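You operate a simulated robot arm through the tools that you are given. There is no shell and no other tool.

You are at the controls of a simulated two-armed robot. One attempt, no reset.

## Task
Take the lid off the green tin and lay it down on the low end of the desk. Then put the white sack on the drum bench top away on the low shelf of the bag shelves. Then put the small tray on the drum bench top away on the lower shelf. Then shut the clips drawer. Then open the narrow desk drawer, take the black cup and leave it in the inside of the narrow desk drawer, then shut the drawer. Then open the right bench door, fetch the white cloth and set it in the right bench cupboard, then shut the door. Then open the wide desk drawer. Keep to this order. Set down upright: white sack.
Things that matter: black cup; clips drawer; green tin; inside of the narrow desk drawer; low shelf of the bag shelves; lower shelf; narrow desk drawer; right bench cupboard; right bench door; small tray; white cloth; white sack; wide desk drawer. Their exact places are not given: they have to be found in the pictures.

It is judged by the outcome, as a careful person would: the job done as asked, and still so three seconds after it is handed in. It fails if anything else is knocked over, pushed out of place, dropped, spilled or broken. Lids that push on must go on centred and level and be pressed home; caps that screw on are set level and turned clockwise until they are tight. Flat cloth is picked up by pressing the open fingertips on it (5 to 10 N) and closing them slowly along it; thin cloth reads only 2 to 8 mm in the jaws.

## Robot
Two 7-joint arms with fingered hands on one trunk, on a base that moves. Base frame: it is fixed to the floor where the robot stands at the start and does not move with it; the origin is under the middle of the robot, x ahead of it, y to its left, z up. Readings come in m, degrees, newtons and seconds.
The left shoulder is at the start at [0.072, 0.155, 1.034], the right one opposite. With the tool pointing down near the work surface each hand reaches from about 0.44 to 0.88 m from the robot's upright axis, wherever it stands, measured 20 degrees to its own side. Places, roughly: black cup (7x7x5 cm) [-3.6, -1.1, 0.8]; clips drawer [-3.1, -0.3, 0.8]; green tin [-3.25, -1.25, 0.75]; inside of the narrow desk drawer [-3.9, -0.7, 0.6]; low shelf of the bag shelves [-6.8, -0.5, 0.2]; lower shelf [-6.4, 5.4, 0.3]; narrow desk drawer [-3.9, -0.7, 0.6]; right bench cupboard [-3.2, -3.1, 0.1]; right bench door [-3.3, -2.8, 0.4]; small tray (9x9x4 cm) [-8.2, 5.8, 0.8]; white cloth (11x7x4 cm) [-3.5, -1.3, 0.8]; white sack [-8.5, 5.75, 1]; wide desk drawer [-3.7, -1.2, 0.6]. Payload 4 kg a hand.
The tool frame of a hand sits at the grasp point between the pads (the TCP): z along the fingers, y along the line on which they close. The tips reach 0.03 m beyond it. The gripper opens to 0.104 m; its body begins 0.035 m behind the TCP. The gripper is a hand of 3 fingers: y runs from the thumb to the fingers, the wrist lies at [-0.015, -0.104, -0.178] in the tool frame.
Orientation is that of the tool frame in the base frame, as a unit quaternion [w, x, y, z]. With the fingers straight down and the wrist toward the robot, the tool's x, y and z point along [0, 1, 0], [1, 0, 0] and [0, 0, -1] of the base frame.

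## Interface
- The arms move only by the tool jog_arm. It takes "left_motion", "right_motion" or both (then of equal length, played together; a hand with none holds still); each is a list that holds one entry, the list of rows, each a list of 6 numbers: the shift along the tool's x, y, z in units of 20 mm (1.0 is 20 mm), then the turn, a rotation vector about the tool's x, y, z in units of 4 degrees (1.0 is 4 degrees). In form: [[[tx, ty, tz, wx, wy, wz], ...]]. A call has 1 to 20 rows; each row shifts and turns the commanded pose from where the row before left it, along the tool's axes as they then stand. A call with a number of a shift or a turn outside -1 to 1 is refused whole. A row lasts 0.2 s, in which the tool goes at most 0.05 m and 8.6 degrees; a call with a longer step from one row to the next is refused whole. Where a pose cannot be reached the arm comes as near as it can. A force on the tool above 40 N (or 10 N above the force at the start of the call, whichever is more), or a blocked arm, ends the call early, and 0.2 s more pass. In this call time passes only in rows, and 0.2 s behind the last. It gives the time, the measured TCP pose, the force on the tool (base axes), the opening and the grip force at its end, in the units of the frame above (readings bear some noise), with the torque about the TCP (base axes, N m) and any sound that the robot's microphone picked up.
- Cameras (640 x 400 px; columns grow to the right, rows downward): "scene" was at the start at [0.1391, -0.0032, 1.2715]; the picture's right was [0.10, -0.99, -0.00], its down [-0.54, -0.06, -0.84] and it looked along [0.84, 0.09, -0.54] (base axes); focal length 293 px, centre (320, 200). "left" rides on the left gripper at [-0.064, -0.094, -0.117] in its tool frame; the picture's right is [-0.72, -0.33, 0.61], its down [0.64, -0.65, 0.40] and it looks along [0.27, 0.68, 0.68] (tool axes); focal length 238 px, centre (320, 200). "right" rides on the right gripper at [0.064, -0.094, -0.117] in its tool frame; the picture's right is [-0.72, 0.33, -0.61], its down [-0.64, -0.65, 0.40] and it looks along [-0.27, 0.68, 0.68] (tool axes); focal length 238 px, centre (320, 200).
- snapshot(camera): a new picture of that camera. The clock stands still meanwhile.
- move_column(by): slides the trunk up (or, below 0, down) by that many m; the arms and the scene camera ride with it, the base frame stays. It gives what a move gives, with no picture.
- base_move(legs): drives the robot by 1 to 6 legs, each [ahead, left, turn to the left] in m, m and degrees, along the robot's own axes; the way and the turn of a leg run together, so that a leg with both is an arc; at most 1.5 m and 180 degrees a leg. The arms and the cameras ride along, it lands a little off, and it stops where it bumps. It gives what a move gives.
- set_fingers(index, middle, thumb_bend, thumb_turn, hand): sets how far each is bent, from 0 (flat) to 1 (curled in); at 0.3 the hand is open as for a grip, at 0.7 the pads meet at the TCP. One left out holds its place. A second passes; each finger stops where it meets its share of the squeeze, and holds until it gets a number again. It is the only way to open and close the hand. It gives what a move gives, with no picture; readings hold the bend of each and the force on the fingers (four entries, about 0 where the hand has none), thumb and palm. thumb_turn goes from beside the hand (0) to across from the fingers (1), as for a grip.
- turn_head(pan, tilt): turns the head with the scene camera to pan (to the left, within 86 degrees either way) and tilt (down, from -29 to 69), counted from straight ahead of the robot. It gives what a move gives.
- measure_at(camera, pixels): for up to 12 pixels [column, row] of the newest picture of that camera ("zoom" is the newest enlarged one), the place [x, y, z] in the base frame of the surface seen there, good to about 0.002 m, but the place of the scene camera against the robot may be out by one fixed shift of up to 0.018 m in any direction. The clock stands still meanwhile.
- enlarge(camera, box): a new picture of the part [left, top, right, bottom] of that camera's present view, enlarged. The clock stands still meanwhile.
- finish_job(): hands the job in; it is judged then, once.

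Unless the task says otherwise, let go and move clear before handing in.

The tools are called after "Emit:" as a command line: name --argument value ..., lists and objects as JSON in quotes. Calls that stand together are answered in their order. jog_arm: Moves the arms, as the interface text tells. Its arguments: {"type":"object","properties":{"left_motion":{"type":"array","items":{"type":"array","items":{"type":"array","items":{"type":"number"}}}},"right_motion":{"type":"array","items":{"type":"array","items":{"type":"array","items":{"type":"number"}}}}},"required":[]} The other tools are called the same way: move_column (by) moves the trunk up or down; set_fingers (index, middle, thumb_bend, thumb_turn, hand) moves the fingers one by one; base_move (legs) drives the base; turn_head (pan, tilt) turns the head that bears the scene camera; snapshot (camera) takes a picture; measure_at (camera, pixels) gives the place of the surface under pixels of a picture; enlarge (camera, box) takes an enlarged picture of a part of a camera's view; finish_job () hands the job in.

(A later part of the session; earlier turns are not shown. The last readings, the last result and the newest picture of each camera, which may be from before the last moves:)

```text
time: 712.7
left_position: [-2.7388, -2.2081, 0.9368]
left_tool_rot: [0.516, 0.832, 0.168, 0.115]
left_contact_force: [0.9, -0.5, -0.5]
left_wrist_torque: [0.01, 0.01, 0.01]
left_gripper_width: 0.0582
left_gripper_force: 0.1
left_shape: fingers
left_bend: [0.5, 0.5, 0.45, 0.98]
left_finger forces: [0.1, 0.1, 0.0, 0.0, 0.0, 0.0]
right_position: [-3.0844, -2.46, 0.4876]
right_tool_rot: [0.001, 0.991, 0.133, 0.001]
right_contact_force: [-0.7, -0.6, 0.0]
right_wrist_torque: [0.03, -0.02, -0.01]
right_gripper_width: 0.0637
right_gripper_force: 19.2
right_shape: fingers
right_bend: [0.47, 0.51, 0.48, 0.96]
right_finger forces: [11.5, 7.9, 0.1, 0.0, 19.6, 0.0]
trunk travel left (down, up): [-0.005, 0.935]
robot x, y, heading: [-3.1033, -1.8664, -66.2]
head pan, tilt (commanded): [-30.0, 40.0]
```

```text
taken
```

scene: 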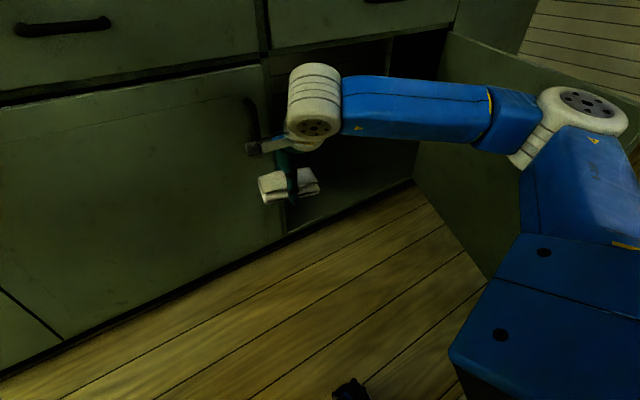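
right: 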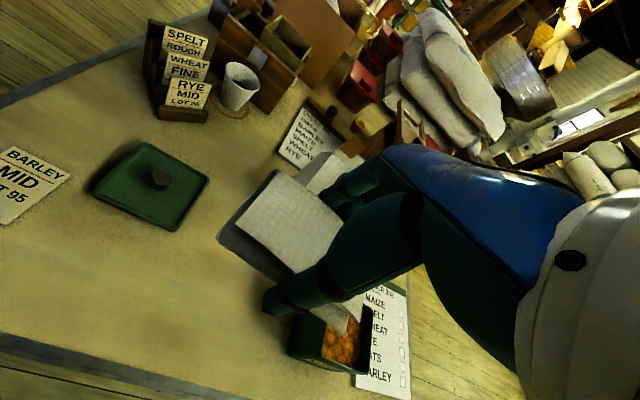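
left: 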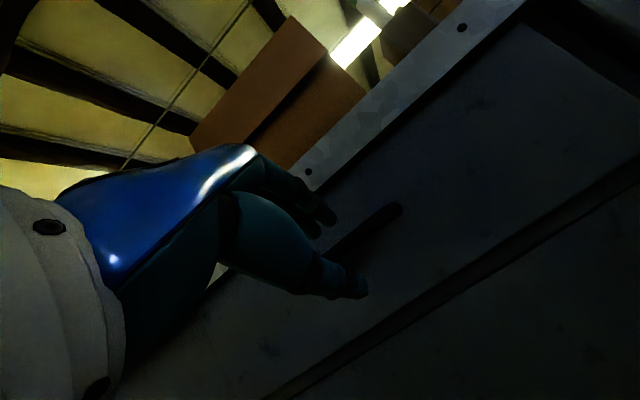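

The arm is now inside the door's swing with no contact. I'll lower the hand toward shelf height here, in front of the bench.

Emit:
jog_arm --right_motion '[[[0, 0, 1, 0, 0, 0], [0, 0, 1, 0, 0, 0], [0, 0, 1, 0, 0, 0], [0, 0, 1, 0, 0, 0], [0, 0, 1, 0, 0, 0], [0, 0, 1, 0, 0, 0], [0, 0, 1, 0, 0, 0], [0, 0, 1, 0, 0, 0], [0, 0, 1, 0, 0, 0], [0, 0, 1, 0, 0, 0], [0, 0, 1, 0, 0, 0], [0, 0, 1, 0, 0, 0], [0, 0, 1, 0, 0, 0], [0, 0, 1, 0, 0, 0], [0, 0, 1, 0, 0, 0]]]'

Emit:
turn_head --pan -30 --tilt 50

Emit:
snapshot --camera "scene"

Emit:
snapshot --camera "right"

```text
time: 715.9
left_position: [-2.7382, -2.2087, 0.936]
left_tool_rot: [0.516, 0.831, 0.169, 0.116]
left_contact_force: [-0.1, 0.2, -0.7]
left_wrist_torque: [0.01, 0.03, 0.02]
left_gripper_width: 0.0582
left_gripper_force: 0.1
left_shape: fingers
left_bend: [0.5, 0.5, 0.45, 0.98]
left_finger forces: [0.0, 0.0, 0.1, 0.0, 0.0, 0.0]
right_position: [-3.0837, -2.4609, 0.1865]
right_tool_rot: [0.002, 0.991, 0.133, 0.001]
right_contact_force: [-0.3, -0.4, -0.7]
right_wrist_torque: [0.0, -0.02, 0.04]
right_gripper_width: 0.064
right_gripper_force: 19.0
right_shape: fingers
right_bend: [0.47, 0.51, 0.48, 0.96]
right_finger forces: [11.4, 7.7, 0.0, 0.1, 18.9, 0.0]
trunk travel left (down, up): [-0.005, 0.935]
robot x, y, heading: [-3.1036, -1.8702, -66.4]
head pan, tilt (commanded): [-30.0, 40.0]
```

```text
time: 716.7
left_position: [-2.7384, -2.2082, 0.9371]
left_tool_rot: [0.516, 0.832, 0.168, 0.115]
left_contact_force: [0.2, -0.6, 0.1]
left_wrist_torque: [0.0, -0.02, 0.01]
left_gripper_width: 0.0581
left_gripper_force: 0.1
left_shape: fingers
left_bend: [0.5, 0.5, 0.45, 0.98]
left_finger forces: [0.0, 0.0, 0.1, 0.0, 0.0, 0.0]
right_position: [-3.0835, -2.4608, 0.1864]
right_tool_rot: [0.002, 0.991, 0.133, 0.001]
right_contact_force: [0.0, 0.7, -0.8]
right_wrist_torque: [-0.02, 0.0, 0.03]
right_gripper_width: 0.0639
right_gripper_force: 19.2
right_shape: fingers
right_bend: [0.47, 0.51, 0.48, 0.96]
right_finger forces: [11.4, 7.8, 0.0, 0.1, 19.0, 0.0]
trunk travel left (down, up): [-0.005, 0.935]
robot x, y, heading: [-3.1043, -1.8686, -66.2]
head pan, tilt (commanded): [-30.0, 50.0]
```

```text
taken
```

scene: 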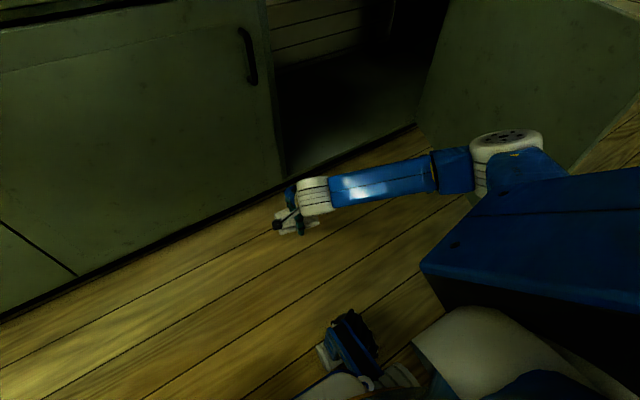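

```text
taken
```

right: 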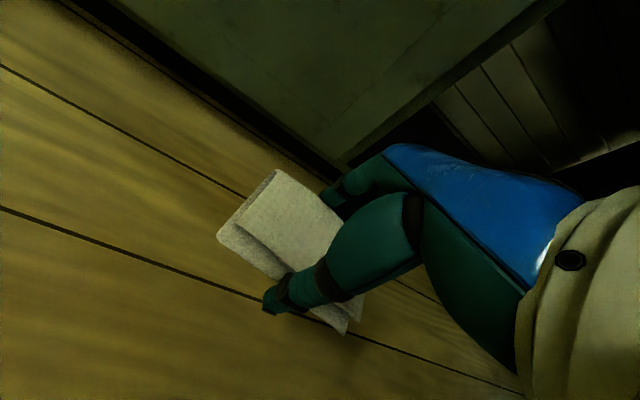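

Reached z 0.186 without limits. I'll measure the elbow and door positions, then move right.

Emit:
measure_at --camera "scene" --pixels '[[505, 140], [540, 150], [490, 175], [600, 60], [560, 100], [450, 100], [620, 110], [300, 150], [340, 160], [400, 175]]'

```text
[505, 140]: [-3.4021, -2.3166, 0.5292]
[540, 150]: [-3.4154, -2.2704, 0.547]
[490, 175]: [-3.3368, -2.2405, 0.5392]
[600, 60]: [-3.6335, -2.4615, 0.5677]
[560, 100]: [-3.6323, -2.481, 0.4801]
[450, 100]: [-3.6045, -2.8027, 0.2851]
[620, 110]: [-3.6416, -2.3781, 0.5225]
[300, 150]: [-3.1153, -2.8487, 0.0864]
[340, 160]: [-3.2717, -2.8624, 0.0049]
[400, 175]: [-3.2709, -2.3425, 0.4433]
```

The elbow will meet the door's inner face near its edge at low height. I'll move right in two steps.

Emit:
base_move --legs '[[0, -0.18, 1.5]]'

Emit:
base_move --legs '[[0, -0.15, 0]]'

Emit:
turn_head --pan -20 --tilt 45

Emit:
snapshot --camera "scene"

Emit:
snapshot --camera "right"

```text
time: 718.2
left_position: [-2.8901, -2.27, 0.9373]
left_tool_rot: [0.514, 0.829, 0.181, 0.123]
left_contact_force: [0.3, -1.3, 0.6]
left_wrist_torque: [0.0, 0.0, -0.02]
left_gripper_width: 0.0578
left_gripper_force: 0.0
left_shape: fingers
left_bend: [0.5, 0.5, 0.45, 0.98]
left_finger forces: [0.0, 0.0, 0.1, 0.1, 0.1, 0.0]
right_position: [-3.2267, -2.5342, 0.1884]
right_tool_rot: [0.003, 0.989, 0.149, 0.001]
right_contact_force: [-1.1, 0.1, -0.7]
right_wrist_torque: [-0.04, -0.03, 0.0]
right_gripper_width: 0.0639
right_gripper_force: 18.9
right_shape: fingers
right_bend: [0.47, 0.51, 0.48, 0.96]
right_finger forces: [11.5, 7.5, 0.1, 0.1, 18.9, 0.0]
trunk travel left (down, up): [-0.005, 0.935]
robot x, y, heading: [-3.2705, -1.9457, -64.5]
head pan, tilt (commanded): [-30.0, 50.0]
```

```text
time: 719.5
left_position: [-3.0264, -2.3366, 0.9369]
left_tool_rot: [0.515, 0.829, 0.181, 0.123]
left_contact_force: [0.1, 0.2, -0.1]
left_wrist_torque: [0.0, -0.02, 0.02]
left_gripper_width: 0.058
left_gripper_force: 0.1
left_shape: fingers
left_bend: [0.5, 0.5, 0.45, 0.98]
left_finger forces: [0.0, 0.0, 0.0, 0.0, 0.1, 0.0]
right_position: [-3.3645, -2.5994, 0.1879]
right_tool_rot: [0.003, 0.989, 0.148, 0.001]
right_contact_force: [-0.3, -0.3, -0.4]
right_wrist_torque: [0.0, 0.0, 0.03]
right_gripper_width: 0.0639
right_gripper_force: 19.0
right_shape: fingers
right_bend: [0.47, 0.51, 0.48, 0.96]
right_finger forces: [11.4, 7.7, 0.0, 0.1, 19.0, 0.0]
trunk travel left (down, up): [-0.005, 0.935]
robot x, y, heading: [-3.407, -2.0145, -64.2]
head pan, tilt (commanded): [-30.0, 50.0]
```

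```text
time: 720.3
left_position: [-3.0267, -2.3366, 0.9366]
left_tool_rot: [0.515, 0.829, 0.18, 0.124]
left_contact_force: [-0.8, 0.8, -0.6]
left_wrist_torque: [-0.02, 0.02, 0.0]
left_gripper_width: 0.0584
left_gripper_force: 0.1
left_shape: fingers
left_bend: [0.5, 0.5, 0.45, 0.98]
left_finger forces: [0.0, 0.0, 0.0, 0.0, 0.1, 0.0]
right_position: [-3.3656, -2.6001, 0.1871]
right_tool_rot: [0.004, 0.989, 0.148, 0.001]
right_contact_force: [0.1, 0.1, -0.3]
right_wrist_torque: [-0.01, 0.02, -0.04]
right_gripper_width: 0.0638
right_gripper_force: 19.3
right_shape: fingers
right_bend: [0.47, 0.51, 0.48, 0.96]
right_finger forces: [11.3, 7.6, 0.0, 0.0, 18.9, 0.0]
trunk travel left (down, up): [-0.005, 0.935]
robot x, y, heading: [-3.4025, -2.0107, -64.3]
head pan, tilt (commanded): [-20.0, 45.0]
```

```text
taken
```

scene: 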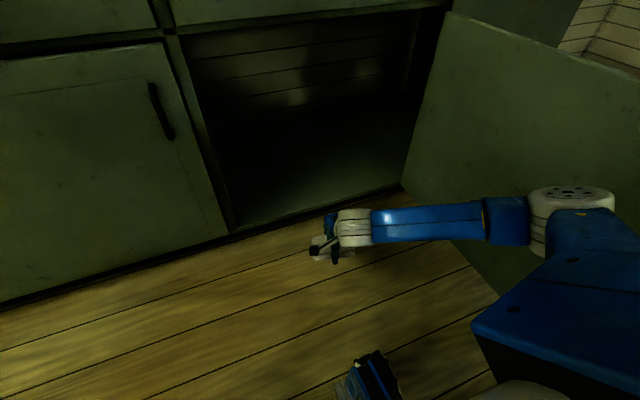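

```text
taken
```

right: 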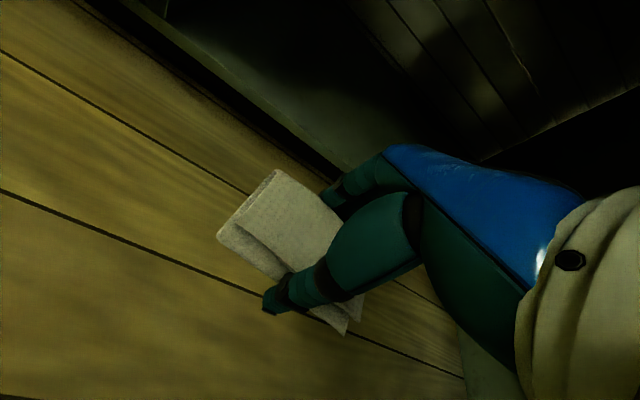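

The door was pushed to ~80° without trouble. Now I'll drive forward 0.18 m toward the opening.

Emit:
base_move --legs '[[0.18, 0, 0.5]]'

Emit:
turn_head --pan -10 --tilt 50

Emit:
snapshot --camera "scene"

Emit:
snapshot --camera "right"

```text
time: 721.8
left_position: [-2.9472, -2.4967, 0.9367]
left_tool_rot: [0.514, 0.829, 0.182, 0.124]
left_contact_force: [0.6, -0.8, 0.3]
left_wrist_torque: [-0.01, 0.0, 0.03]
left_gripper_width: 0.058
left_gripper_force: 0.0
left_shape: fingers
left_bend: [0.5, 0.5, 0.45, 0.98]
left_finger forces: [0.0, 0.0, 0.1, 0.0, 0.0, 0.0]
right_position: [-3.2831, -2.7603, 0.1871]
right_tool_rot: [0.003, 0.989, 0.15, 0.001]
right_contact_force: [0.3, 0.0, -1.0]
right_wrist_torque: [-0.02, -0.03, 0.01]
right_gripper_width: 0.0639
right_gripper_force: 19.0
right_shape: fingers
right_bend: [0.47, 0.51, 0.48, 0.96]
right_finger forces: [11.4, 7.6, 0.0, 0.1, 19.0, 0.0]
trunk travel left (down, up): [-0.005, 0.935]
robot x, y, heading: [-3.3252, -2.1713, -64.1]
head pan, tilt (commanded): [-20.0, 45.0]
```

```text
time: 722.5
left_position: [-2.9487, -2.4961, 0.9375]
left_tool_rot: [0.515, 0.828, 0.183, 0.125]
left_contact_force: [0.0, -0.3, -0.2]
left_wrist_torque: [0.0, -0.04, -0.01]
left_gripper_width: 0.058
left_gripper_force: 0.0
left_shape: fingers
left_bend: [0.5, 0.5, 0.45, 0.98]
left_finger forces: [0.0, 0.1, 0.0, 0.0, 0.1, 0.0]
right_position: [-3.2837, -2.7613, 0.1876]
right_tool_rot: [0.003, 0.989, 0.149, 0.001]
right_contact_force: [0.3, 0.2, -1.5]
right_wrist_torque: [0.04, -0.01, -0.02]
right_gripper_width: 0.0634
right_gripper_force: 18.4
right_shape: fingers
right_bend: [0.47, 0.51, 0.48, 0.96]
right_finger forces: [11.5, 7.8, 0.0, 0.1, 19.0, 0.1]
trunk travel left (down, up): [-0.005, 0.935]
robot x, y, heading: [-3.3268, -2.1695, -64.2]
head pan, tilt (commanded): [-10.0, 50.0]
```

```text
taken
```

scene: 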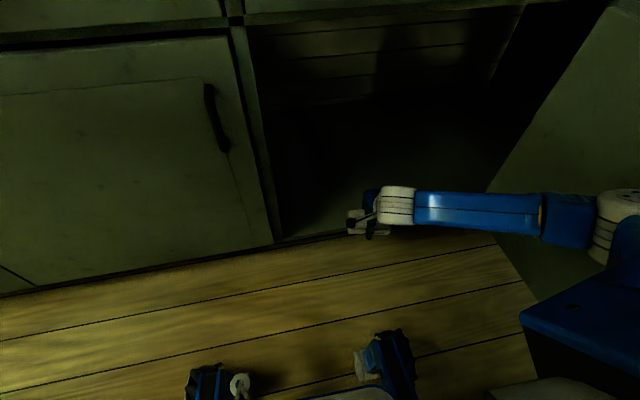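

```text
taken
```

right: 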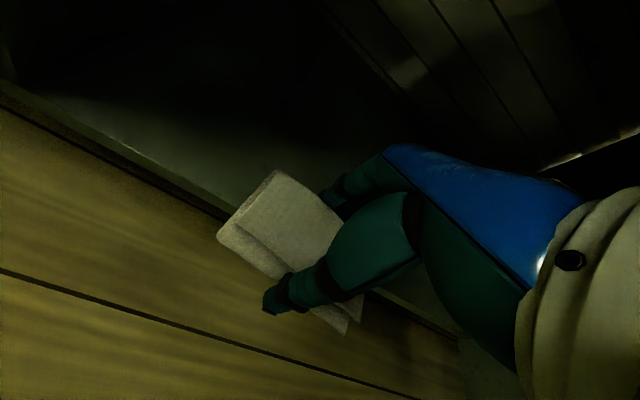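

The cloth is at the threshold. I'll extend the arm into the cupboard.

Emit:
jog_arm --right_motion '[[[0.135, 0.88, 0, 0, 0, 0], [0.135, 0.88, 0, 0, 0, 0], [0.135, 0.88, 0, 0, 0, 0], [0.135, 0.88, 0, 0, 0, 0], [0.135, 0.88, 0, 0, 0, 0], [0.135, 0.88, 0, 0, 0, 0], [0.135, 0.88, 0, 0, 0, 0], [0.135, 0.88, 0, 0, 0, 0]]]'

Emit:
snapshot --camera "scene"

Emit:
snapshot --camera "right"

```text
time: 724.3
left_position: [-2.9482, -2.4957, 0.938]
left_tool_rot: [0.515, 0.829, 0.182, 0.124]
left_contact_force: [0.0, 0.8, 0.5]
left_wrist_torque: [0.01, 0.02, -0.01]
left_gripper_width: 0.0579
left_gripper_force: 0.1
left_shape: fingers
left_bend: [0.5, 0.5, 0.45, 0.98]
left_finger forces: [0.0, 0.1, 0.0, 0.1, 0.0, 0.0]
right_position: [-3.2216, -2.8871, 0.1894]
right_tool_rot: [0.004, 0.988, 0.151, 0.001]
right_contact_force: [-0.7, -0.2, -0.7]
right_wrist_torque: [-0.02, 0.0, 0.03]
right_gripper_width: 0.0636
right_gripper_force: 19.0
right_shape: fingers
right_bend: [0.47, 0.51, 0.48, 0.96]
right_finger forces: [11.4, 7.5, 0.0, 0.0, 18.9, 0.0]
trunk travel left (down, up): [-0.005, 0.935]
robot x, y, heading: [-3.3256, -2.1742, -64.0]
head pan, tilt (commanded): [-10.0, 50.0]
```

```text
taken
```

scene: 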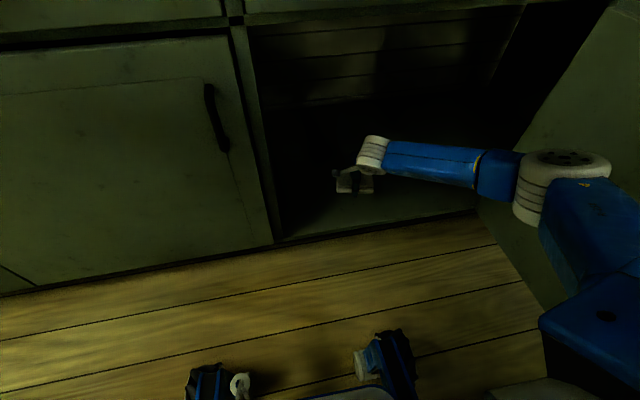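

```text
taken
```

right: 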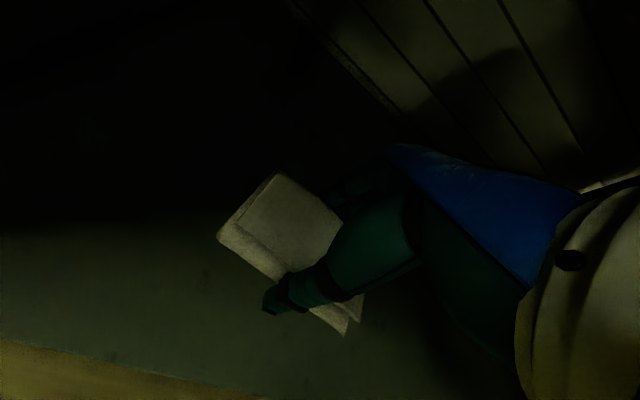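

The cloth is ~10 cm inside the cupboard. I'll lower it to the floor in steps.

Emit:
jog_arm --right_motion '[[[0, 0, 1, 0, 0, 0], [0, 0, 1, 0, 0, 0], [0, 0, 0.8, 0, 0, 0]]]'

Emit:
jog_arm --right_motion '[[[0, 0, 0.4, 0, 0, 0]]]'

Emit:
jog_arm --right_motion '[[[0, 0, 0.3, 0, 0, 0]]]'

```text
time: 725.1
left_position: [-2.9487, -2.4956, 0.9369]
left_tool_rot: [0.514, 0.829, 0.181, 0.124]
left_contact_force: [0.7, 0.5, 0.8]
left_wrist_torque: [0.02, 0.0, 0.0]
left_gripper_width: 0.058
left_gripper_force: 0.1
left_shape: fingers
left_bend: [0.5, 0.5, 0.45, 0.98]
left_finger forces: [0.0, 0.0, 0.1, 0.0, 0.1, 0.0]
right_position: [-3.2222, -2.8887, 0.1335]
right_tool_rot: [0.004, 0.989, 0.151, 0.001]
right_contact_force: [-0.2, 0.0, -0.1]
right_wrist_torque: [0.02, 0.01, 0.0]
right_gripper_width: 0.064
right_gripper_force: 19.3
right_shape: fingers
right_bend: [0.47, 0.51, 0.48, 0.96]
right_finger forces: [11.4, 7.5, 0.1, 0.1, 19.0, 0.1]
trunk travel left (down, up): [-0.005, 0.935]
robot x, y, heading: [-3.3242, -2.1739, -64.2]
head pan, tilt (commanded): [-10.0, 50.0]
```

```text
time: 725.5
left_position: [-2.9492, -2.4958, 0.9369]
left_tool_rot: [0.515, 0.828, 0.181, 0.124]
left_contact_force: [-0.5, 0.1, 0.3]
left_wrist_torque: [0.01, -0.04, 0.0]
left_gripper_width: 0.058
left_gripper_force: 0.1
left_shape: fingers
left_bend: [0.5, 0.5, 0.45, 0.98]
left_finger forces: [0.0, 0.0, 0.0, 0.1, 0.1, 0.0]
right_position: [-3.2209, -2.8887, 0.1244]
right_tool_rot: [0.003, 0.989, 0.15, 0.001]
right_contact_force: [0.0, 0.0, -0.6]
right_wrist_torque: [0.05, 0.02, -0.01]
right_gripper_width: 0.0639
right_gripper_force: 18.9
right_shape: fingers
right_bend: [0.47, 0.51, 0.48, 0.96]
right_finger forces: [11.3, 7.6, 0.0, 0.0, 19.0, 0.0]
trunk travel left (down, up): [-0.005, 0.935]
robot x, y, heading: [-3.3278, -2.1704, -64.2]
head pan, tilt (commanded): [-10.0, 50.0]
```

```text
time: 725.9
left_position: [-2.9477, -2.496, 0.9372]
left_tool_rot: [0.515, 0.829, 0.182, 0.124]
left_contact_force: [0.5, -0.3, -0.5]
left_wrist_torque: [0.0, -0.01, 0.01]
left_gripper_width: 0.0581
left_gripper_force: 0.1
left_shape: fingers
left_bend: [0.5, 0.5, 0.45, 0.98]
left_finger forces: [0.1, 0.0, 0.0, 0.0, 0.1, 0.0]
right_position: [-3.2208, -2.8897, 0.1188]
right_tool_rot: [0.003, 0.989, 0.15, 0.002]
right_contact_force: [-0.1, 0.2, -0.5]
right_wrist_torque: [0.0, 0.04, -0.01]
right_gripper_width: 0.0639
right_gripper_force: 19.2
right_shape: fingers
right_bend: [0.47, 0.51, 0.48, 0.96]
right_finger forces: [11.4, 7.5, 0.0, 0.1, 18.8, 0.0]
trunk travel left (down, up): [-0.005, 0.935]
robot x, y, heading: [-3.3261, -2.1701, -64.3]
head pan, tilt (commanded): [-10.0, 50.0]
```

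Emit:
jog_arm --right_motion '[[[0, 0, 0.15, 0, 0, 0]]]'

Emit:
jog_arm --right_motion '[[[0, 0, 0.12, 0, 0, 0]]]'

```text
time: 726.3
left_position: [-2.9479, -2.4962, 0.9368]
left_tool_rot: [0.514, 0.829, 0.182, 0.124]
left_contact_force: [-0.1, 0.6, -0.5]
left_wrist_torque: [-0.01, -0.03, 0.0]
left_gripper_width: 0.0581
left_gripper_force: 0.1
left_shape: fingers
left_bend: [0.5, 0.5, 0.45, 0.98]
left_finger forces: [0.0, 0.0, 0.0, 0.0, 0.0, 0.0]
right_position: [-3.2214, -2.8891, 0.1162]
right_tool_rot: [0.003, 0.989, 0.151, 0.001]
right_contact_force: [0.2, 0.5, -0.6]
right_wrist_torque: [0.0, 0.02, 0.0]
right_gripper_width: 0.0638
right_gripper_force: 19.2
right_shape: fingers
right_bend: [0.47, 0.51, 0.48, 0.96]
right_finger forces: [11.3, 7.7, 0.0, 0.1, 19.1, 0.0]
trunk travel left (down, up): [-0.005, 0.935]
robot x, y, heading: [-3.3248, -2.1709, -63.9]
head pan, tilt (commanded): [-10.0, 50.0]
```

```text
time: 726.7
left_position: [-2.9488, -2.4944, 0.9392]
left_tool_rot: [0.514, 0.829, 0.183, 0.124]
left_contact_force: [-0.6, -0.2, 0.1]
left_wrist_torque: [0.0, 0.0, 0.01]
left_gripper_width: 0.058
left_gripper_force: 0.1
left_shape: fingers
left_bend: [0.5, 0.5, 0.45, 0.98]
left_finger forces: [0.1, 0.0, 0.0, 0.0, 0.0, 0.0]
right_position: [-3.2214, -2.8895, 0.1167]
right_tool_rot: [0.005, 0.989, 0.15, 0.002]
right_contact_force: [-1.3, 3.1, 7.6]
right_wrist_torque: [-0.17, 0.04, -0.04]
right_gripper_width: 0.0637
right_gripper_force: 22.3
right_shape: fingers
right_bend: [0.47, 0.51, 0.48, 0.96]
right_finger forces: [10.8, 12.2, 0.1, 0.0, 21.1, 0.0]
trunk travel left (down, up): [-0.005, 0.935]
robot x, y, heading: [-3.3258, -2.1699, -64.2]
head pan, tilt (commanded): [-10.0, 50.0]
```

Contact (7.6 N) – the cloth is on the cupboard floor. I'll open the hand, lift clear of the cloth, and withdraw.

Emit:
set_fingers --hand "right" --index 0.34 --middle 0.34 --thumb_bend 0.34

Emit:
jog_arm --right_motion '[[[0, 0, -0.5, 0, 0, 0], [0, 0, -1, 0, 0, 0], [0, 0, -1, 0, 0, 0], [0, 0, -1, 0, 0, 0], [0, 0, -0.5, 0, 0, 0]]]'

Emit:
snapshot --camera "right"

Emit:
enlarge --camera "scene" --box '[270, 100, 470, 260]'

```text
time: 727.7
left_position: [-2.9481, -2.4962, 0.9374]
left_tool_rot: [0.515, 0.828, 0.182, 0.124]
left_contact_force: [0.9, -0.5, -0.6]
left_wrist_torque: [0.01, 0.0, 0.01]
left_gripper_width: 0.0581
left_gripper_force: 0.1
left_shape: fingers
left_bend: [0.5, 0.5, 0.45, 0.98]
left_finger forces: [0.1, 0.0, 0.1, 0.0, 0.0, 0.1]
right_position: [-3.2218, -2.8899, 0.1142]
right_tool_rot: [0.004, 0.989, 0.151, 0.002]
right_contact_force: [0.0, -0.2, -0.4]
right_wrist_torque: [-0.02, -0.01, 0.02]
right_gripper_width: 0.0925
right_gripper_force: 0.1
right_shape: fingers
right_bend: [0.34, 0.34, 0.34, 0.97]
right_finger forces: [0.1, 0.0, 0.0, 0.0, 0.0, 0.1]
trunk travel left (down, up): [-0.005, 0.935]
robot x, y, heading: [-3.3267, -2.1697, -64.2]
head pan, tilt (commanded): [-10.0, 50.0]
```

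```text
time: 728.9
left_position: [-2.9475, -2.4956, 0.9381]
left_tool_rot: [0.515, 0.829, 0.182, 0.124]
left_contact_force: [0.5, -0.5, -1.0]
left_wrist_torque: [-0.03, 0.02, 0.0]
left_gripper_width: 0.0581
left_gripper_force: 0.0
left_shape: fingers
left_bend: [0.5, 0.5, 0.45, 0.98]
left_finger forces: [0.0, 0.0, 0.0, 0.1, 0.0, 0.1]
right_position: [-3.2197, -2.8896, 0.1939]
right_tool_rot: [0.003, 0.989, 0.15, 0.001]
right_contact_force: [0.0, 0.2, -0.4]
right_wrist_torque: [0.01, 0.01, 0.01]
right_gripper_width: 0.0927
right_gripper_force: 0.0
right_shape: fingers
right_bend: [0.34, 0.34, 0.34, 0.97]
right_finger forces: [0.0, 0.0, 0.0, 0.0, 0.0, 0.1]
trunk travel left (down, up): [-0.005, 0.935]
robot x, y, heading: [-3.3286, -2.1716, -64.1]
head pan, tilt (commanded): [-10.0, 50.0]
```

```text
taken
```

right: 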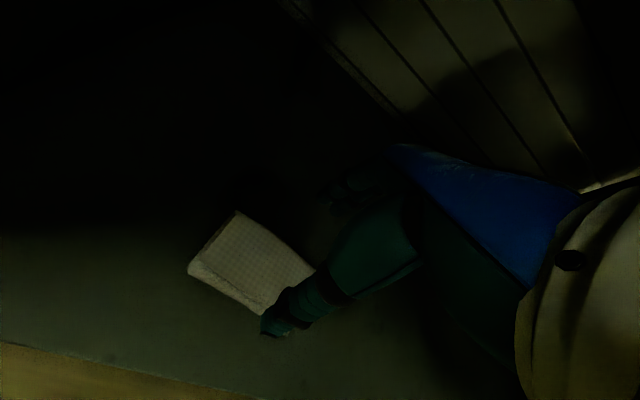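

```text
2.50 times, centred on (370, 180) of scene
```

zoom: 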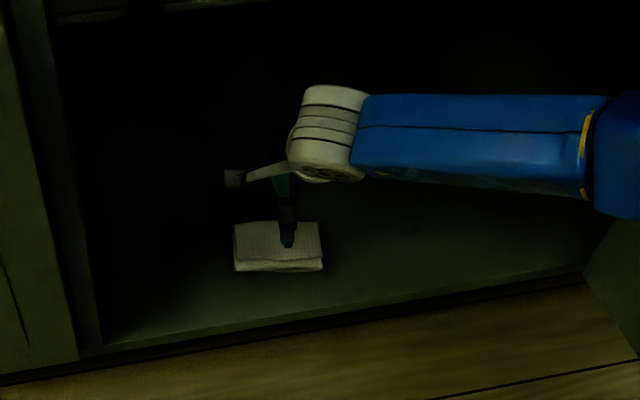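

The cloth lies in the cupboard. I'll back straight out with the base.

Emit:
base_move --legs '[[-0.15, 0, 0], [-0.15, 0, 0]]'

Emit:
turn_head --pan -20 --tilt 42

Emit:
snapshot --camera "scene"

Emit:
enlarge --camera "scene" --box '[200, 60, 480, 260]'

```text
time: 731.2
left_position: [-3.077, -2.228, 0.9379]
left_tool_rot: [0.514, 0.828, 0.183, 0.125]
left_contact_force: [0.1, 0.6, 0.1]
left_wrist_torque: [-0.03, 0.01, 0.01]
left_gripper_width: 0.0578
left_gripper_force: 0.1
left_shape: fingers
left_bend: [0.5, 0.5, 0.45, 0.98]
left_finger forces: [0.0, 0.1, 0.0, 0.0, 0.1, 0.1]
right_position: [-3.3472, -2.6229, 0.1938]
right_tool_rot: [0.003, 0.988, 0.152, 0.001]
right_contact_force: [0.1, -0.4, -0.5]
right_wrist_torque: [0.01, 0.02, 0.02]
right_gripper_width: 0.093
right_gripper_force: 0.1
right_shape: fingers
right_bend: [0.34, 0.34, 0.34, 0.97]
right_finger forces: [0.0, 0.0, 0.1, 0.0, 0.1, 0.0]
trunk travel left (down, up): [-0.005, 0.935]
robot x, y, heading: [-3.4603, -1.9042, -64.2]
head pan, tilt (commanded): [-10.0, 50.0]
```

```text
time: 731.9
left_position: [-3.0785, -2.227, 0.9381]
left_tool_rot: [0.516, 0.828, 0.183, 0.125]
left_contact_force: [0.2, 0.8, -0.2]
left_wrist_torque: [0.04, 0.01, 0.01]
left_gripper_width: 0.058
left_gripper_force: 0.1
left_shape: fingers
left_bend: [0.5, 0.5, 0.45, 0.98]
left_finger forces: [0.1, 0.0, 0.1, 0.1, 0.0, 0.0]
right_position: [-3.3488, -2.6223, 0.1942]
right_tool_rot: [0.005, 0.988, 0.151, 0.001]
right_contact_force: [0.3, 0.1, -0.6]
right_wrist_torque: [-0.01, -0.03, -0.02]
right_gripper_width: 0.0927
right_gripper_force: 0.0
right_shape: fingers
right_bend: [0.34, 0.34, 0.34, 0.97]
right_finger forces: [0.1, 0.0, 0.0, 0.1, 0.0, 0.1]
trunk travel left (down, up): [-0.005, 0.935]
robot x, y, heading: [-3.4612, -1.9034, -64.2]
head pan, tilt (commanded): [-20.0, 42.0]
```

```text
taken
```

scene: 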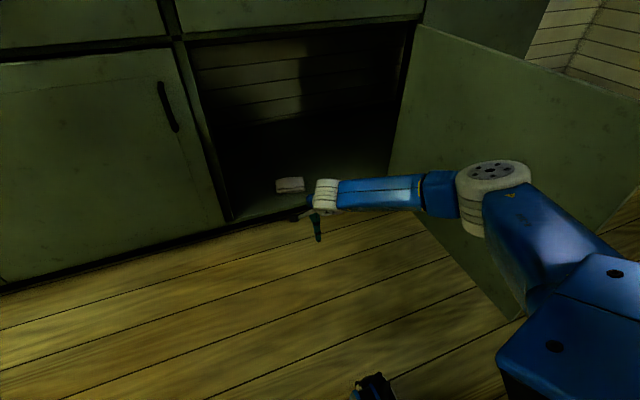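

```text
2.00 times, centred on (340, 160) of scene
```

zoom: 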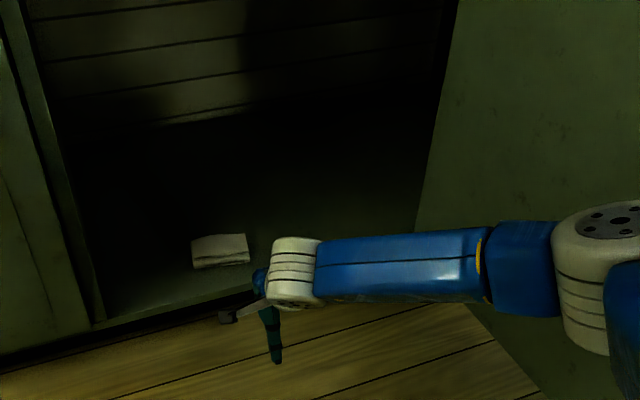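

The cloth is in place. To shut the door I must get to its outer side: I'll raise the arm above the door top, swing it right past the free edge, then push the door closed.

Emit:
move_column --by 0.35

Emit:
jog_arm --right_motion '[[[0, 0, -1, 0, 0, 0], [0, 0, -1, 0, 0, 0], [0, 0, -1, 0, 0, 0], [0, 0, -1, 0, 0, 0], [0, 0, -1, 0, 0, 0], [0, 0, -1, 0, 0, 0], [0, 0, -1, 0, 0, 0], [0, 0, -1, 0, 0, 0], [0, 0, -1, 0, 0, 0]]]'

Emit:
jog_arm --right_motion '[[[-0.6, -1, 0, 0, 0, 0], [-0.6, -1, 0, 0, 0, 0], [-0.6, -1, 0, 0, 0, 0], [-0.6, -1, 0, 0, 0, 0], [-0.6, -1, 0, 0, 0, 0], [-0.6, -1, 0, 0, 0, 0], [-0.6, -1, 0, 0, 0, 0], [-0.6, -1, 0, 0, 0, 0], [-0.6, -1, 0, 0, 0, 0], [-0.6, -1, 0, 0, 0, 0], [-1, -0.5, 0, 0, 0, 0], [-1, -0.5, 0, 0, 0, 0], [-1, -0.5, 0, 0, 0, 0], [-1, -0.5, 0, 0, 0, 0], [-1, -0.5, 0, 0, 0, 0], [-1, -0.5, 0, 0, 0, 0], [-1, -0.5, 0, 0, 0, 0], [-1, -0.5, 0, 0, 0, 0]]]'

Emit:
turn_head --pan -40 --tilt 42

Emit:
snapshot --camera "scene"

```text
time: 735.4
left_position: [-3.0761, -2.2274, 1.2883]
left_tool_rot: [0.515, 0.828, 0.183, 0.125]
left_contact_force: [0.2, 0.3, 0.4]
left_wrist_torque: [-0.01, 0.01, 0.03]
left_gripper_width: 0.0582
left_gripper_force: 0.0
left_shape: fingers
left_bend: [0.5, 0.5, 0.45, 0.98]
left_finger forces: [0.1, 0.0, 0.0, 0.0, 0.0, 0.0]
right_position: [-3.3498, -2.6232, 0.5438]
right_tool_rot: [0.005, 0.989, 0.151, 0.001]
right_contact_force: [-0.1, -0.7, 0.3]
right_wrist_torque: [-0.01, -0.03, 0.04]
right_gripper_width: 0.093
right_gripper_force: 0.0
right_shape: fingers
right_bend: [0.34, 0.34, 0.34, 0.97]
right_finger forces: [0.0, 0.0, 0.0, 0.0, 0.0, 0.0]
trunk travel left (down, up): [-0.355, 0.585]
robot x, y, heading: [-3.4539, -1.9017, -64.4]
head pan, tilt (commanded): [-20.0, 42.0]
```

```text
time: 737.4
left_position: [-3.0783, -2.2269, 1.288]
left_tool_rot: [0.515, 0.828, 0.183, 0.125]
left_contact_force: [0.4, 0.6, -0.3]
left_wrist_torque: [0.02, 0.01, 0.02]
left_gripper_width: 0.058
left_gripper_force: 0.0
left_shape: fingers
left_bend: [0.5, 0.5, 0.45, 0.98]
left_finger forces: [0.1, 0.0, 0.0, 0.1, 0.0, 0.0]
right_position: [-3.3486, -2.6216, 0.7256]
right_tool_rot: [0.004, 0.988, 0.152, 0.001]
right_contact_force: [-0.4, 0.9, 0.6]
right_wrist_torque: [-0.03, -0.05, 0.01]
right_gripper_width: 0.0927
right_gripper_force: 0.1
right_shape: fingers
right_bend: [0.34, 0.34, 0.34, 0.97]
right_finger forces: [0.1, 0.0, 0.0, 0.0, 0.1, 0.0]
trunk travel left (down, up): [-0.355, 0.585]
robot x, y, heading: [-3.4565, -1.9083, -64.2]
head pan, tilt (commanded): [-20.0, 42.0]
```

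```text
time: 741.2
left_position: [-3.0793, -2.2273, 1.2892]
left_tool_rot: [0.515, 0.828, 0.182, 0.125]
left_contact_force: [0.2, 0.2, -0.3]
left_wrist_torque: [0.0, 0.01, 0.0]
left_gripper_width: 0.0582
left_gripper_force: 0.0
left_shape: fingers
left_bend: [0.5, 0.5, 0.45, 0.98]
left_finger forces: [0.0, 0.0, 0.1, 0.0, 0.0, 0.1]
right_position: [-3.7005, -2.4379, 0.7214]
right_tool_rot: [0.004, 0.988, 0.152, 0.002]
right_contact_force: [0.7, 0.1, -0.4]
right_wrist_torque: [-0.03, -0.04, 0.01]
right_gripper_width: 0.0928
right_gripper_force: 0.1
right_shape: fingers
right_bend: [0.34, 0.34, 0.34, 0.97]
right_finger forces: [0.0, 0.0, 0.0, 0.0, 0.0, 0.0]
trunk travel left (down, up): [-0.355, 0.585]
robot x, y, heading: [-3.4557, -1.905, -64.0]
head pan, tilt (commanded): [-20.0, 42.0]
```

```text
time: 742.0
left_position: [-3.079, -2.229, 1.2884]
left_tool_rot: [0.516, 0.828, 0.182, 0.124]
left_contact_force: [-0.2, -0.1, 0.0]
left_wrist_torque: [0.0, 0.03, -0.01]
left_gripper_width: 0.0581
left_gripper_force: 0.0
left_shape: fingers
left_bend: [0.5, 0.5, 0.45, 0.98]
left_finger forces: [0.1, 0.0, 0.1, 0.0, 0.0, 0.1]
right_position: [-3.7018, -2.4375, 0.7203]
right_tool_rot: [0.004, 0.988, 0.152, 0.002]
right_contact_force: [-0.1, -0.1, 0.2]
right_wrist_torque: [-0.01, 0.0, -0.01]
right_gripper_width: 0.0928
right_gripper_force: 0.0
right_shape: fingers
right_bend: [0.34, 0.34, 0.34, 0.97]
right_finger forces: [0.1, 0.0, 0.1, 0.1, 0.0, 0.1]
trunk travel left (down, up): [-0.355, 0.585]
robot x, y, heading: [-3.453, -1.9053, -64.2]
head pan, tilt (commanded): [-40.0, 42.0]
```

```text
taken
```

scene: 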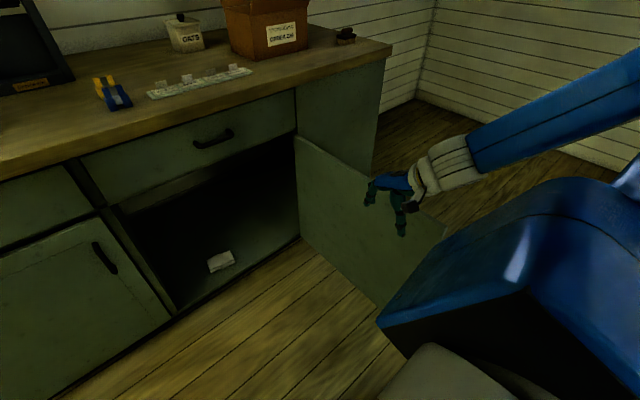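

The hand hovers over the door line; I'll measure the door's top edge and move further right.

Emit:
measure_at --camera "scene" --pixels '[[440, 232], [330, 155], [300, 137], [430, 225], [370, 290], [220, 262], [410, 260]]'

Emit:
jog_arm --right_motion '[[[-1, -0.1, 0, 0, 0, 0], [-1, -0.1, 0, 0, 0, 0], [-1, -0.1, 0, 0, 0, 0], [-1, -0.1, 0, 0, 0, 0], [-1, -0.1, 0, 0, 0, 0], [-1, -0.1, 0, 0, 0, 0], [-1, -0.1, 0, 0, 0, 0], [-1, -0.1, 0, 0, 0, 0], [-1, -0.1, 0, 0, 0, 0], [-1, -0.1, 0, 0, 0, 0], [-1, -0.1, 0, 0, 0, 0]]]'

Emit:
snapshot --camera "scene"

Emit:
snapshot --camera "right"

```text
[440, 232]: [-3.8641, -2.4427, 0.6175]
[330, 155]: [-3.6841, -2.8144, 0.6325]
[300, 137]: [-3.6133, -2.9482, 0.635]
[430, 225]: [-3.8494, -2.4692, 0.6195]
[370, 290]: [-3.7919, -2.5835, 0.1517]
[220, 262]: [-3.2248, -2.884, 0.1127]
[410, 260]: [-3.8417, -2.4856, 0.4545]
```

```text
time: 744.4
left_position: [-3.0796, -2.2292, 1.2886]
left_tool_rot: [0.515, 0.828, 0.183, 0.126]
left_contact_force: [0.4, 0.6, 0.5]
left_wrist_torque: [0.02, -0.01, -0.04]
left_gripper_width: 0.0581
left_gripper_force: 0.1
left_shape: fingers
left_bend: [0.5, 0.5, 0.45, 0.98]
left_finger forces: [0.0, 0.0, 0.0, 0.0, 0.1, 0.0]
right_position: [-3.9189, -2.4845, 0.7201]
right_tool_rot: [0.005, 0.988, 0.151, 0.003]
right_contact_force: [0.2, 0.4, 0.2]
right_wrist_torque: [-0.02, 0.02, -0.02]
right_gripper_width: 0.093
right_gripper_force: 0.0
right_shape: fingers
right_bend: [0.34, 0.34, 0.34, 0.97]
right_finger forces: [0.0, 0.0, 0.0, 0.0, 0.0, 0.0]
trunk travel left (down, up): [-0.355, 0.585]
robot x, y, heading: [-3.4566, -1.9074, -64.1]
head pan, tilt (commanded): [-40.0, 42.0]
```

```text
taken
```

scene: 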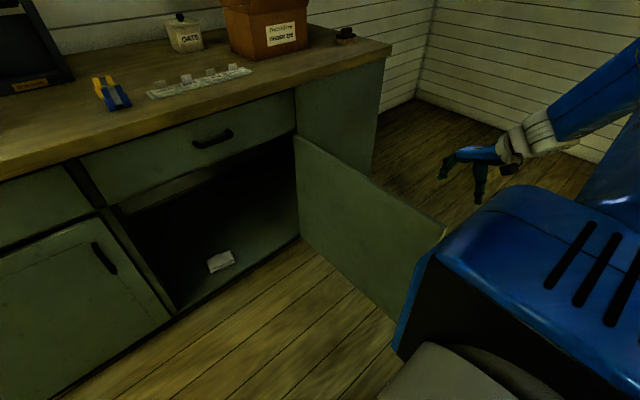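

```text
taken
```

right: 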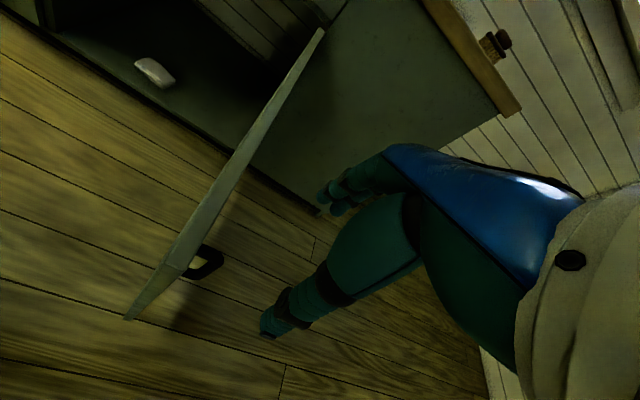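

The door stands at ~89°; its handle is on the outer side near my hand. I'll move 8 cm further right, then lower beside it.

Emit:
jog_arm --right_motion '[[[-1, 0, 0, 0, 0, 0], [-1, 0, 0, 0, 0, 0], [-1, 0, 0, 0, 0, 0], [-1, 0, 0, 0, 0, 0], [0, 0, 1, 0, 0, 0], [0, 0, 1, 0, 0, 0], [0, 0, 1, 0, 0, 0], [0, 0, 1, 0, 0, 0], [0, 0, 1, 0, 0, 0], [0, 0, 1, 0, 0, 0], [0, 0, 1, 0, 0, 0], [0, 0, 1, 0, 0, 0], [0, 0, 1, 0, 0, 0], [0, 0, 1, 0, 0, 0]]]'

Emit:
snapshot --camera "right"

Emit:
snapshot --camera "scene"

```text
time: 747.4
left_position: [-3.0787, -2.2279, 1.2891]
left_tool_rot: [0.514, 0.829, 0.183, 0.126]
left_contact_force: [-0.3, -0.1, 0.2]
left_wrist_torque: [0.02, -0.02, 0.01]
left_gripper_width: 0.0581
left_gripper_force: 0.1
left_shape: fingers
left_bend: [0.5, 0.5, 0.45, 0.98]
left_finger forces: [0.0, 0.0, 0.0, 0.0, 0.0, 0.0]
right_position: [-3.9947, -2.5092, 0.5198]
right_tool_rot: [0.004, 0.988, 0.151, 0.003]
right_contact_force: [-0.2, 0.6, 0.2]
right_wrist_torque: [0.03, 0.04, 0.03]
right_gripper_width: 0.0925
right_gripper_force: 0.0
right_shape: fingers
right_bend: [0.34, 0.34, 0.34, 0.97]
right_finger forces: [0.1, 0.1, 0.0, 0.0, 0.0, 0.1]
trunk travel left (down, up): [-0.355, 0.585]
robot x, y, heading: [-3.4579, -1.9067, -64.0]
head pan, tilt (commanded): [-40.0, 42.0]
```

```text
taken
```

right: 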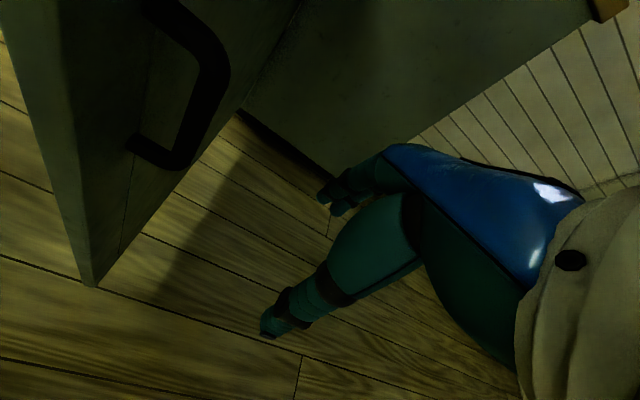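

```text
taken
```

scene: 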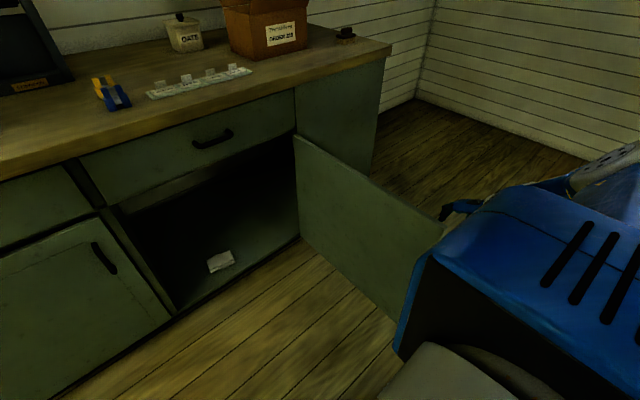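

The hand is on the door's outer side at mid-height. I'll push the door closed with the arm along its arc: first toward contact, then left.

Emit:
jog_arm --right_motion '[[[0.86, 0.55, 0, 0, 0, 0], [0.86, 0.55, 0, 0, 0, 0], [0.86, 0.55, 0, 0, 0, 0], [0.86, 0.55, 0, 0, 0, 0], [0.86, 0.55, 0, 0, 0, 0], [0.86, 0.55, 0, 0, 0, 0], [0.9, 0, 0, 0, 0, 0], [0.9, 0, 0, 0, 0, 0], [0.9, 0, 0, 0, 0, 0], [0.9, 0, 0, 0, 0, 0], [0.9, 0, 0, 0, 0, 0], [0.9, 0, 0, 0, 0, 0]]]'

Emit:
snapshot --camera "scene"

Emit:
snapshot --camera "right"

```text
time: 750.0
left_position: [-3.0791, -2.2285, 1.2888]
left_tool_rot: [0.514, 0.829, 0.183, 0.125]
left_contact_force: [-0.1, -0.4, -1.4]
left_wrist_torque: [0.03, -0.01, -0.02]
left_gripper_width: 0.0582
left_gripper_force: 0.0
left_shape: fingers
left_bend: [0.5, 0.5, 0.45, 0.98]
left_finger forces: [0.0, 0.0, 0.0, 0.0, 0.0, 0.0]
right_position: [-3.7711, -2.5075, 0.5233]
right_tool_rot: [0.004, 0.988, 0.151, 0.001]
right_contact_force: [-0.2, 0.3, -0.9]
right_wrist_torque: [-0.01, -0.01, 0.04]
right_gripper_width: 0.0928
right_gripper_force: 0.1
right_shape: fingers
right_bend: [0.34, 0.34, 0.34, 0.98]
right_finger forces: [0.0, 0.0, 0.0, 0.0, 0.0, 0.1]
trunk travel left (down, up): [-0.355, 0.585]
robot x, y, heading: [-3.4561, -1.9027, -64.2]
head pan, tilt (commanded): [-40.0, 42.0]
```

```text
taken
```

scene: 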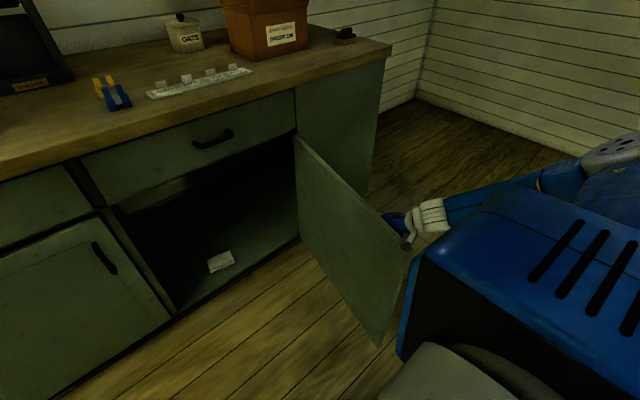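

```text
taken
```

right: 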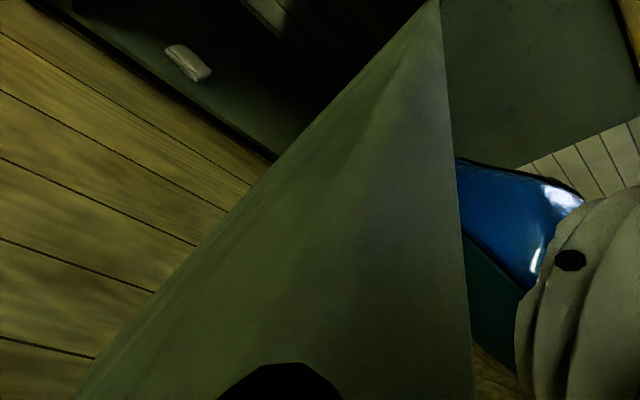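

The door is swinging closed (~80°). I'll keep pushing left along the arc.

Emit:
jog_arm --right_motion '[[[0.9, 0.05, 0, 0, 0, 0], [0.9, 0.05, 0, 0, 0, 0], [0.9, 0.05, 0, 0, 0, 0], [0.9, 0.05, 0, 0, 0, 0], [0.9, 0.1, 0, 0, 0, 0], [0.9, 0.1, 0, 0, 0, 0], [0.9, 0.15, 0, 0, 0, 0], [0.9, 0.2, 0, 0, 0, 0]]]'

Emit:
snapshot --camera "scene"

```text
time: 751.8
left_position: [-3.0786, -2.2297, 1.2889]
left_tool_rot: [0.514, 0.829, 0.182, 0.125]
left_contact_force: [-0.3, 0.4, 0.4]
left_wrist_torque: [0.01, 0.02, -0.01]
left_gripper_width: 0.0582
left_gripper_force: 0.1
left_shape: fingers
left_bend: [0.5, 0.5, 0.45, 0.98]
left_finger forces: [0.0, 0.2, 0.0, 0.0, 0.1, 0.0]
right_position: [-3.6289, -2.4795, 0.5219]
right_tool_rot: [0.004, 0.988, 0.152, 0.001]
right_contact_force: [-1.0, 0.4, -0.2]
right_wrist_torque: [0.02, -0.01, -0.02]
right_gripper_width: 0.0928
right_gripper_force: 0.0
right_shape: fingers
right_bend: [0.34, 0.34, 0.34, 0.98]
right_finger forces: [0.0, 0.0, 0.0, 0.1, 0.0, 0.1]
trunk travel left (down, up): [-0.355, 0.585]
robot x, y, heading: [-3.4584, -1.9006, -64.1]
head pan, tilt (commanded): [-40.0, 42.0]
```

```text
taken
```

scene: 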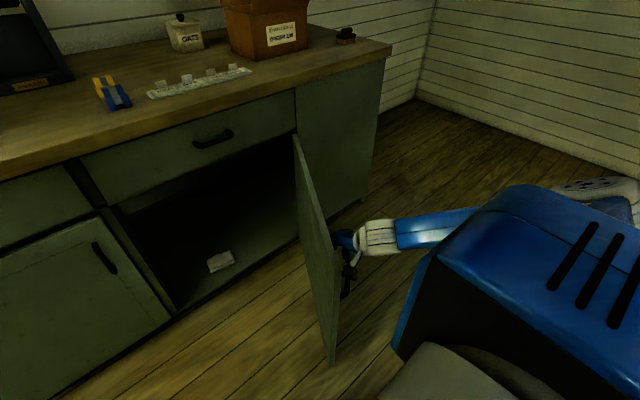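

Now ~60°. Next part of the arc: left and forward.

Emit:
jog_arm --right_motion '[[[0.88, 0.35, 0, 0, 0, 0], [0.88, 0.35, 0, 0, 0, 0], [0.88, 0.35, 0, 0, 0, 0], [0.88, 0.35, 0, 0, 0, 0], [0.88, 0.35, 0, 0, 0, 0], [0.88, 0.35, 0, 0, 0, 0], [0.88, 0.35, 0, 0, 0, 0], [0.87, 0.66, 0, 0, 0, 0], [0.87, 0.66, 0, 0, 0, 0], [0.87, 0.66, 0, 0, 0, 0]]]'

Emit:
turn_head --pan -20 --tilt 45

Emit:
snapshot --camera "scene"

```text
time: 754.0
left_position: [-3.0779, -2.2288, 1.2879]
left_tool_rot: [0.514, 0.829, 0.182, 0.124]
left_contact_force: [-0.3, 0.0, 0.6]
left_wrist_torque: [0.01, -0.02, 0.03]
left_gripper_width: 0.0582
left_gripper_force: 0.1
left_shape: fingers
left_bend: [0.5, 0.5, 0.45, 0.98]
left_finger forces: [0.1, 0.0, 0.0, 0.0, 0.0, 0.0]
right_position: [-3.4354, -2.5135, 0.5225]
right_tool_rot: [0.004, 0.989, 0.151, 0.0]
right_contact_force: [0.8, -0.3, -0.3]
right_wrist_torque: [-0.01, 0.02, 0.03]
right_gripper_width: 0.0928
right_gripper_force: 0.0
right_shape: fingers
right_bend: [0.34, 0.34, 0.34, 0.98]
right_finger forces: [0.1, 0.0, 0.1, 0.0, 0.0, 0.1]
trunk travel left (down, up): [-0.355, 0.585]
robot x, y, heading: [-3.4569, -1.9024, -64.1]
head pan, tilt (commanded): [-40.0, 42.0]
```

```text
time: 754.8
left_position: [-3.0789, -2.2277, 1.2895]
left_tool_rot: [0.515, 0.828, 0.183, 0.126]
left_contact_force: [0.4, -0.4, -0.3]
left_wrist_torque: [0.0, 0.02, -0.02]
left_gripper_width: 0.0583
left_gripper_force: 0.0
left_shape: fingers
left_bend: [0.5, 0.5, 0.45, 0.98]
left_finger forces: [0.0, 0.0, 0.0, 0.0, 0.0, 0.1]
right_position: [-3.4356, -2.5143, 0.5232]
right_tool_rot: [0.005, 0.989, 0.151, 0.001]
right_contact_force: [-0.3, 0.2, -0.6]
right_wrist_torque: [0.0, 0.0, -0.02]
right_gripper_width: 0.0926
right_gripper_force: 0.0
right_shape: fingers
right_bend: [0.34, 0.34, 0.34, 0.98]
right_finger forces: [0.0, 0.1, 0.0, 0.1, 0.0, 0.1]
trunk travel left (down, up): [-0.355, 0.585]
robot x, y, heading: [-3.4535, -1.9012, -63.7]
head pan, tilt (commanded): [-20.0, 45.0]
```

```text
taken
```

scene: 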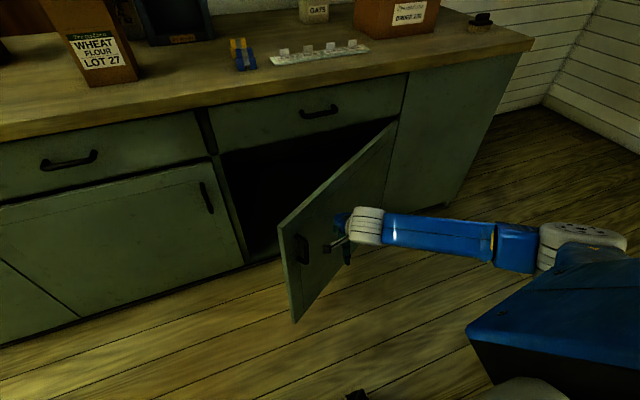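

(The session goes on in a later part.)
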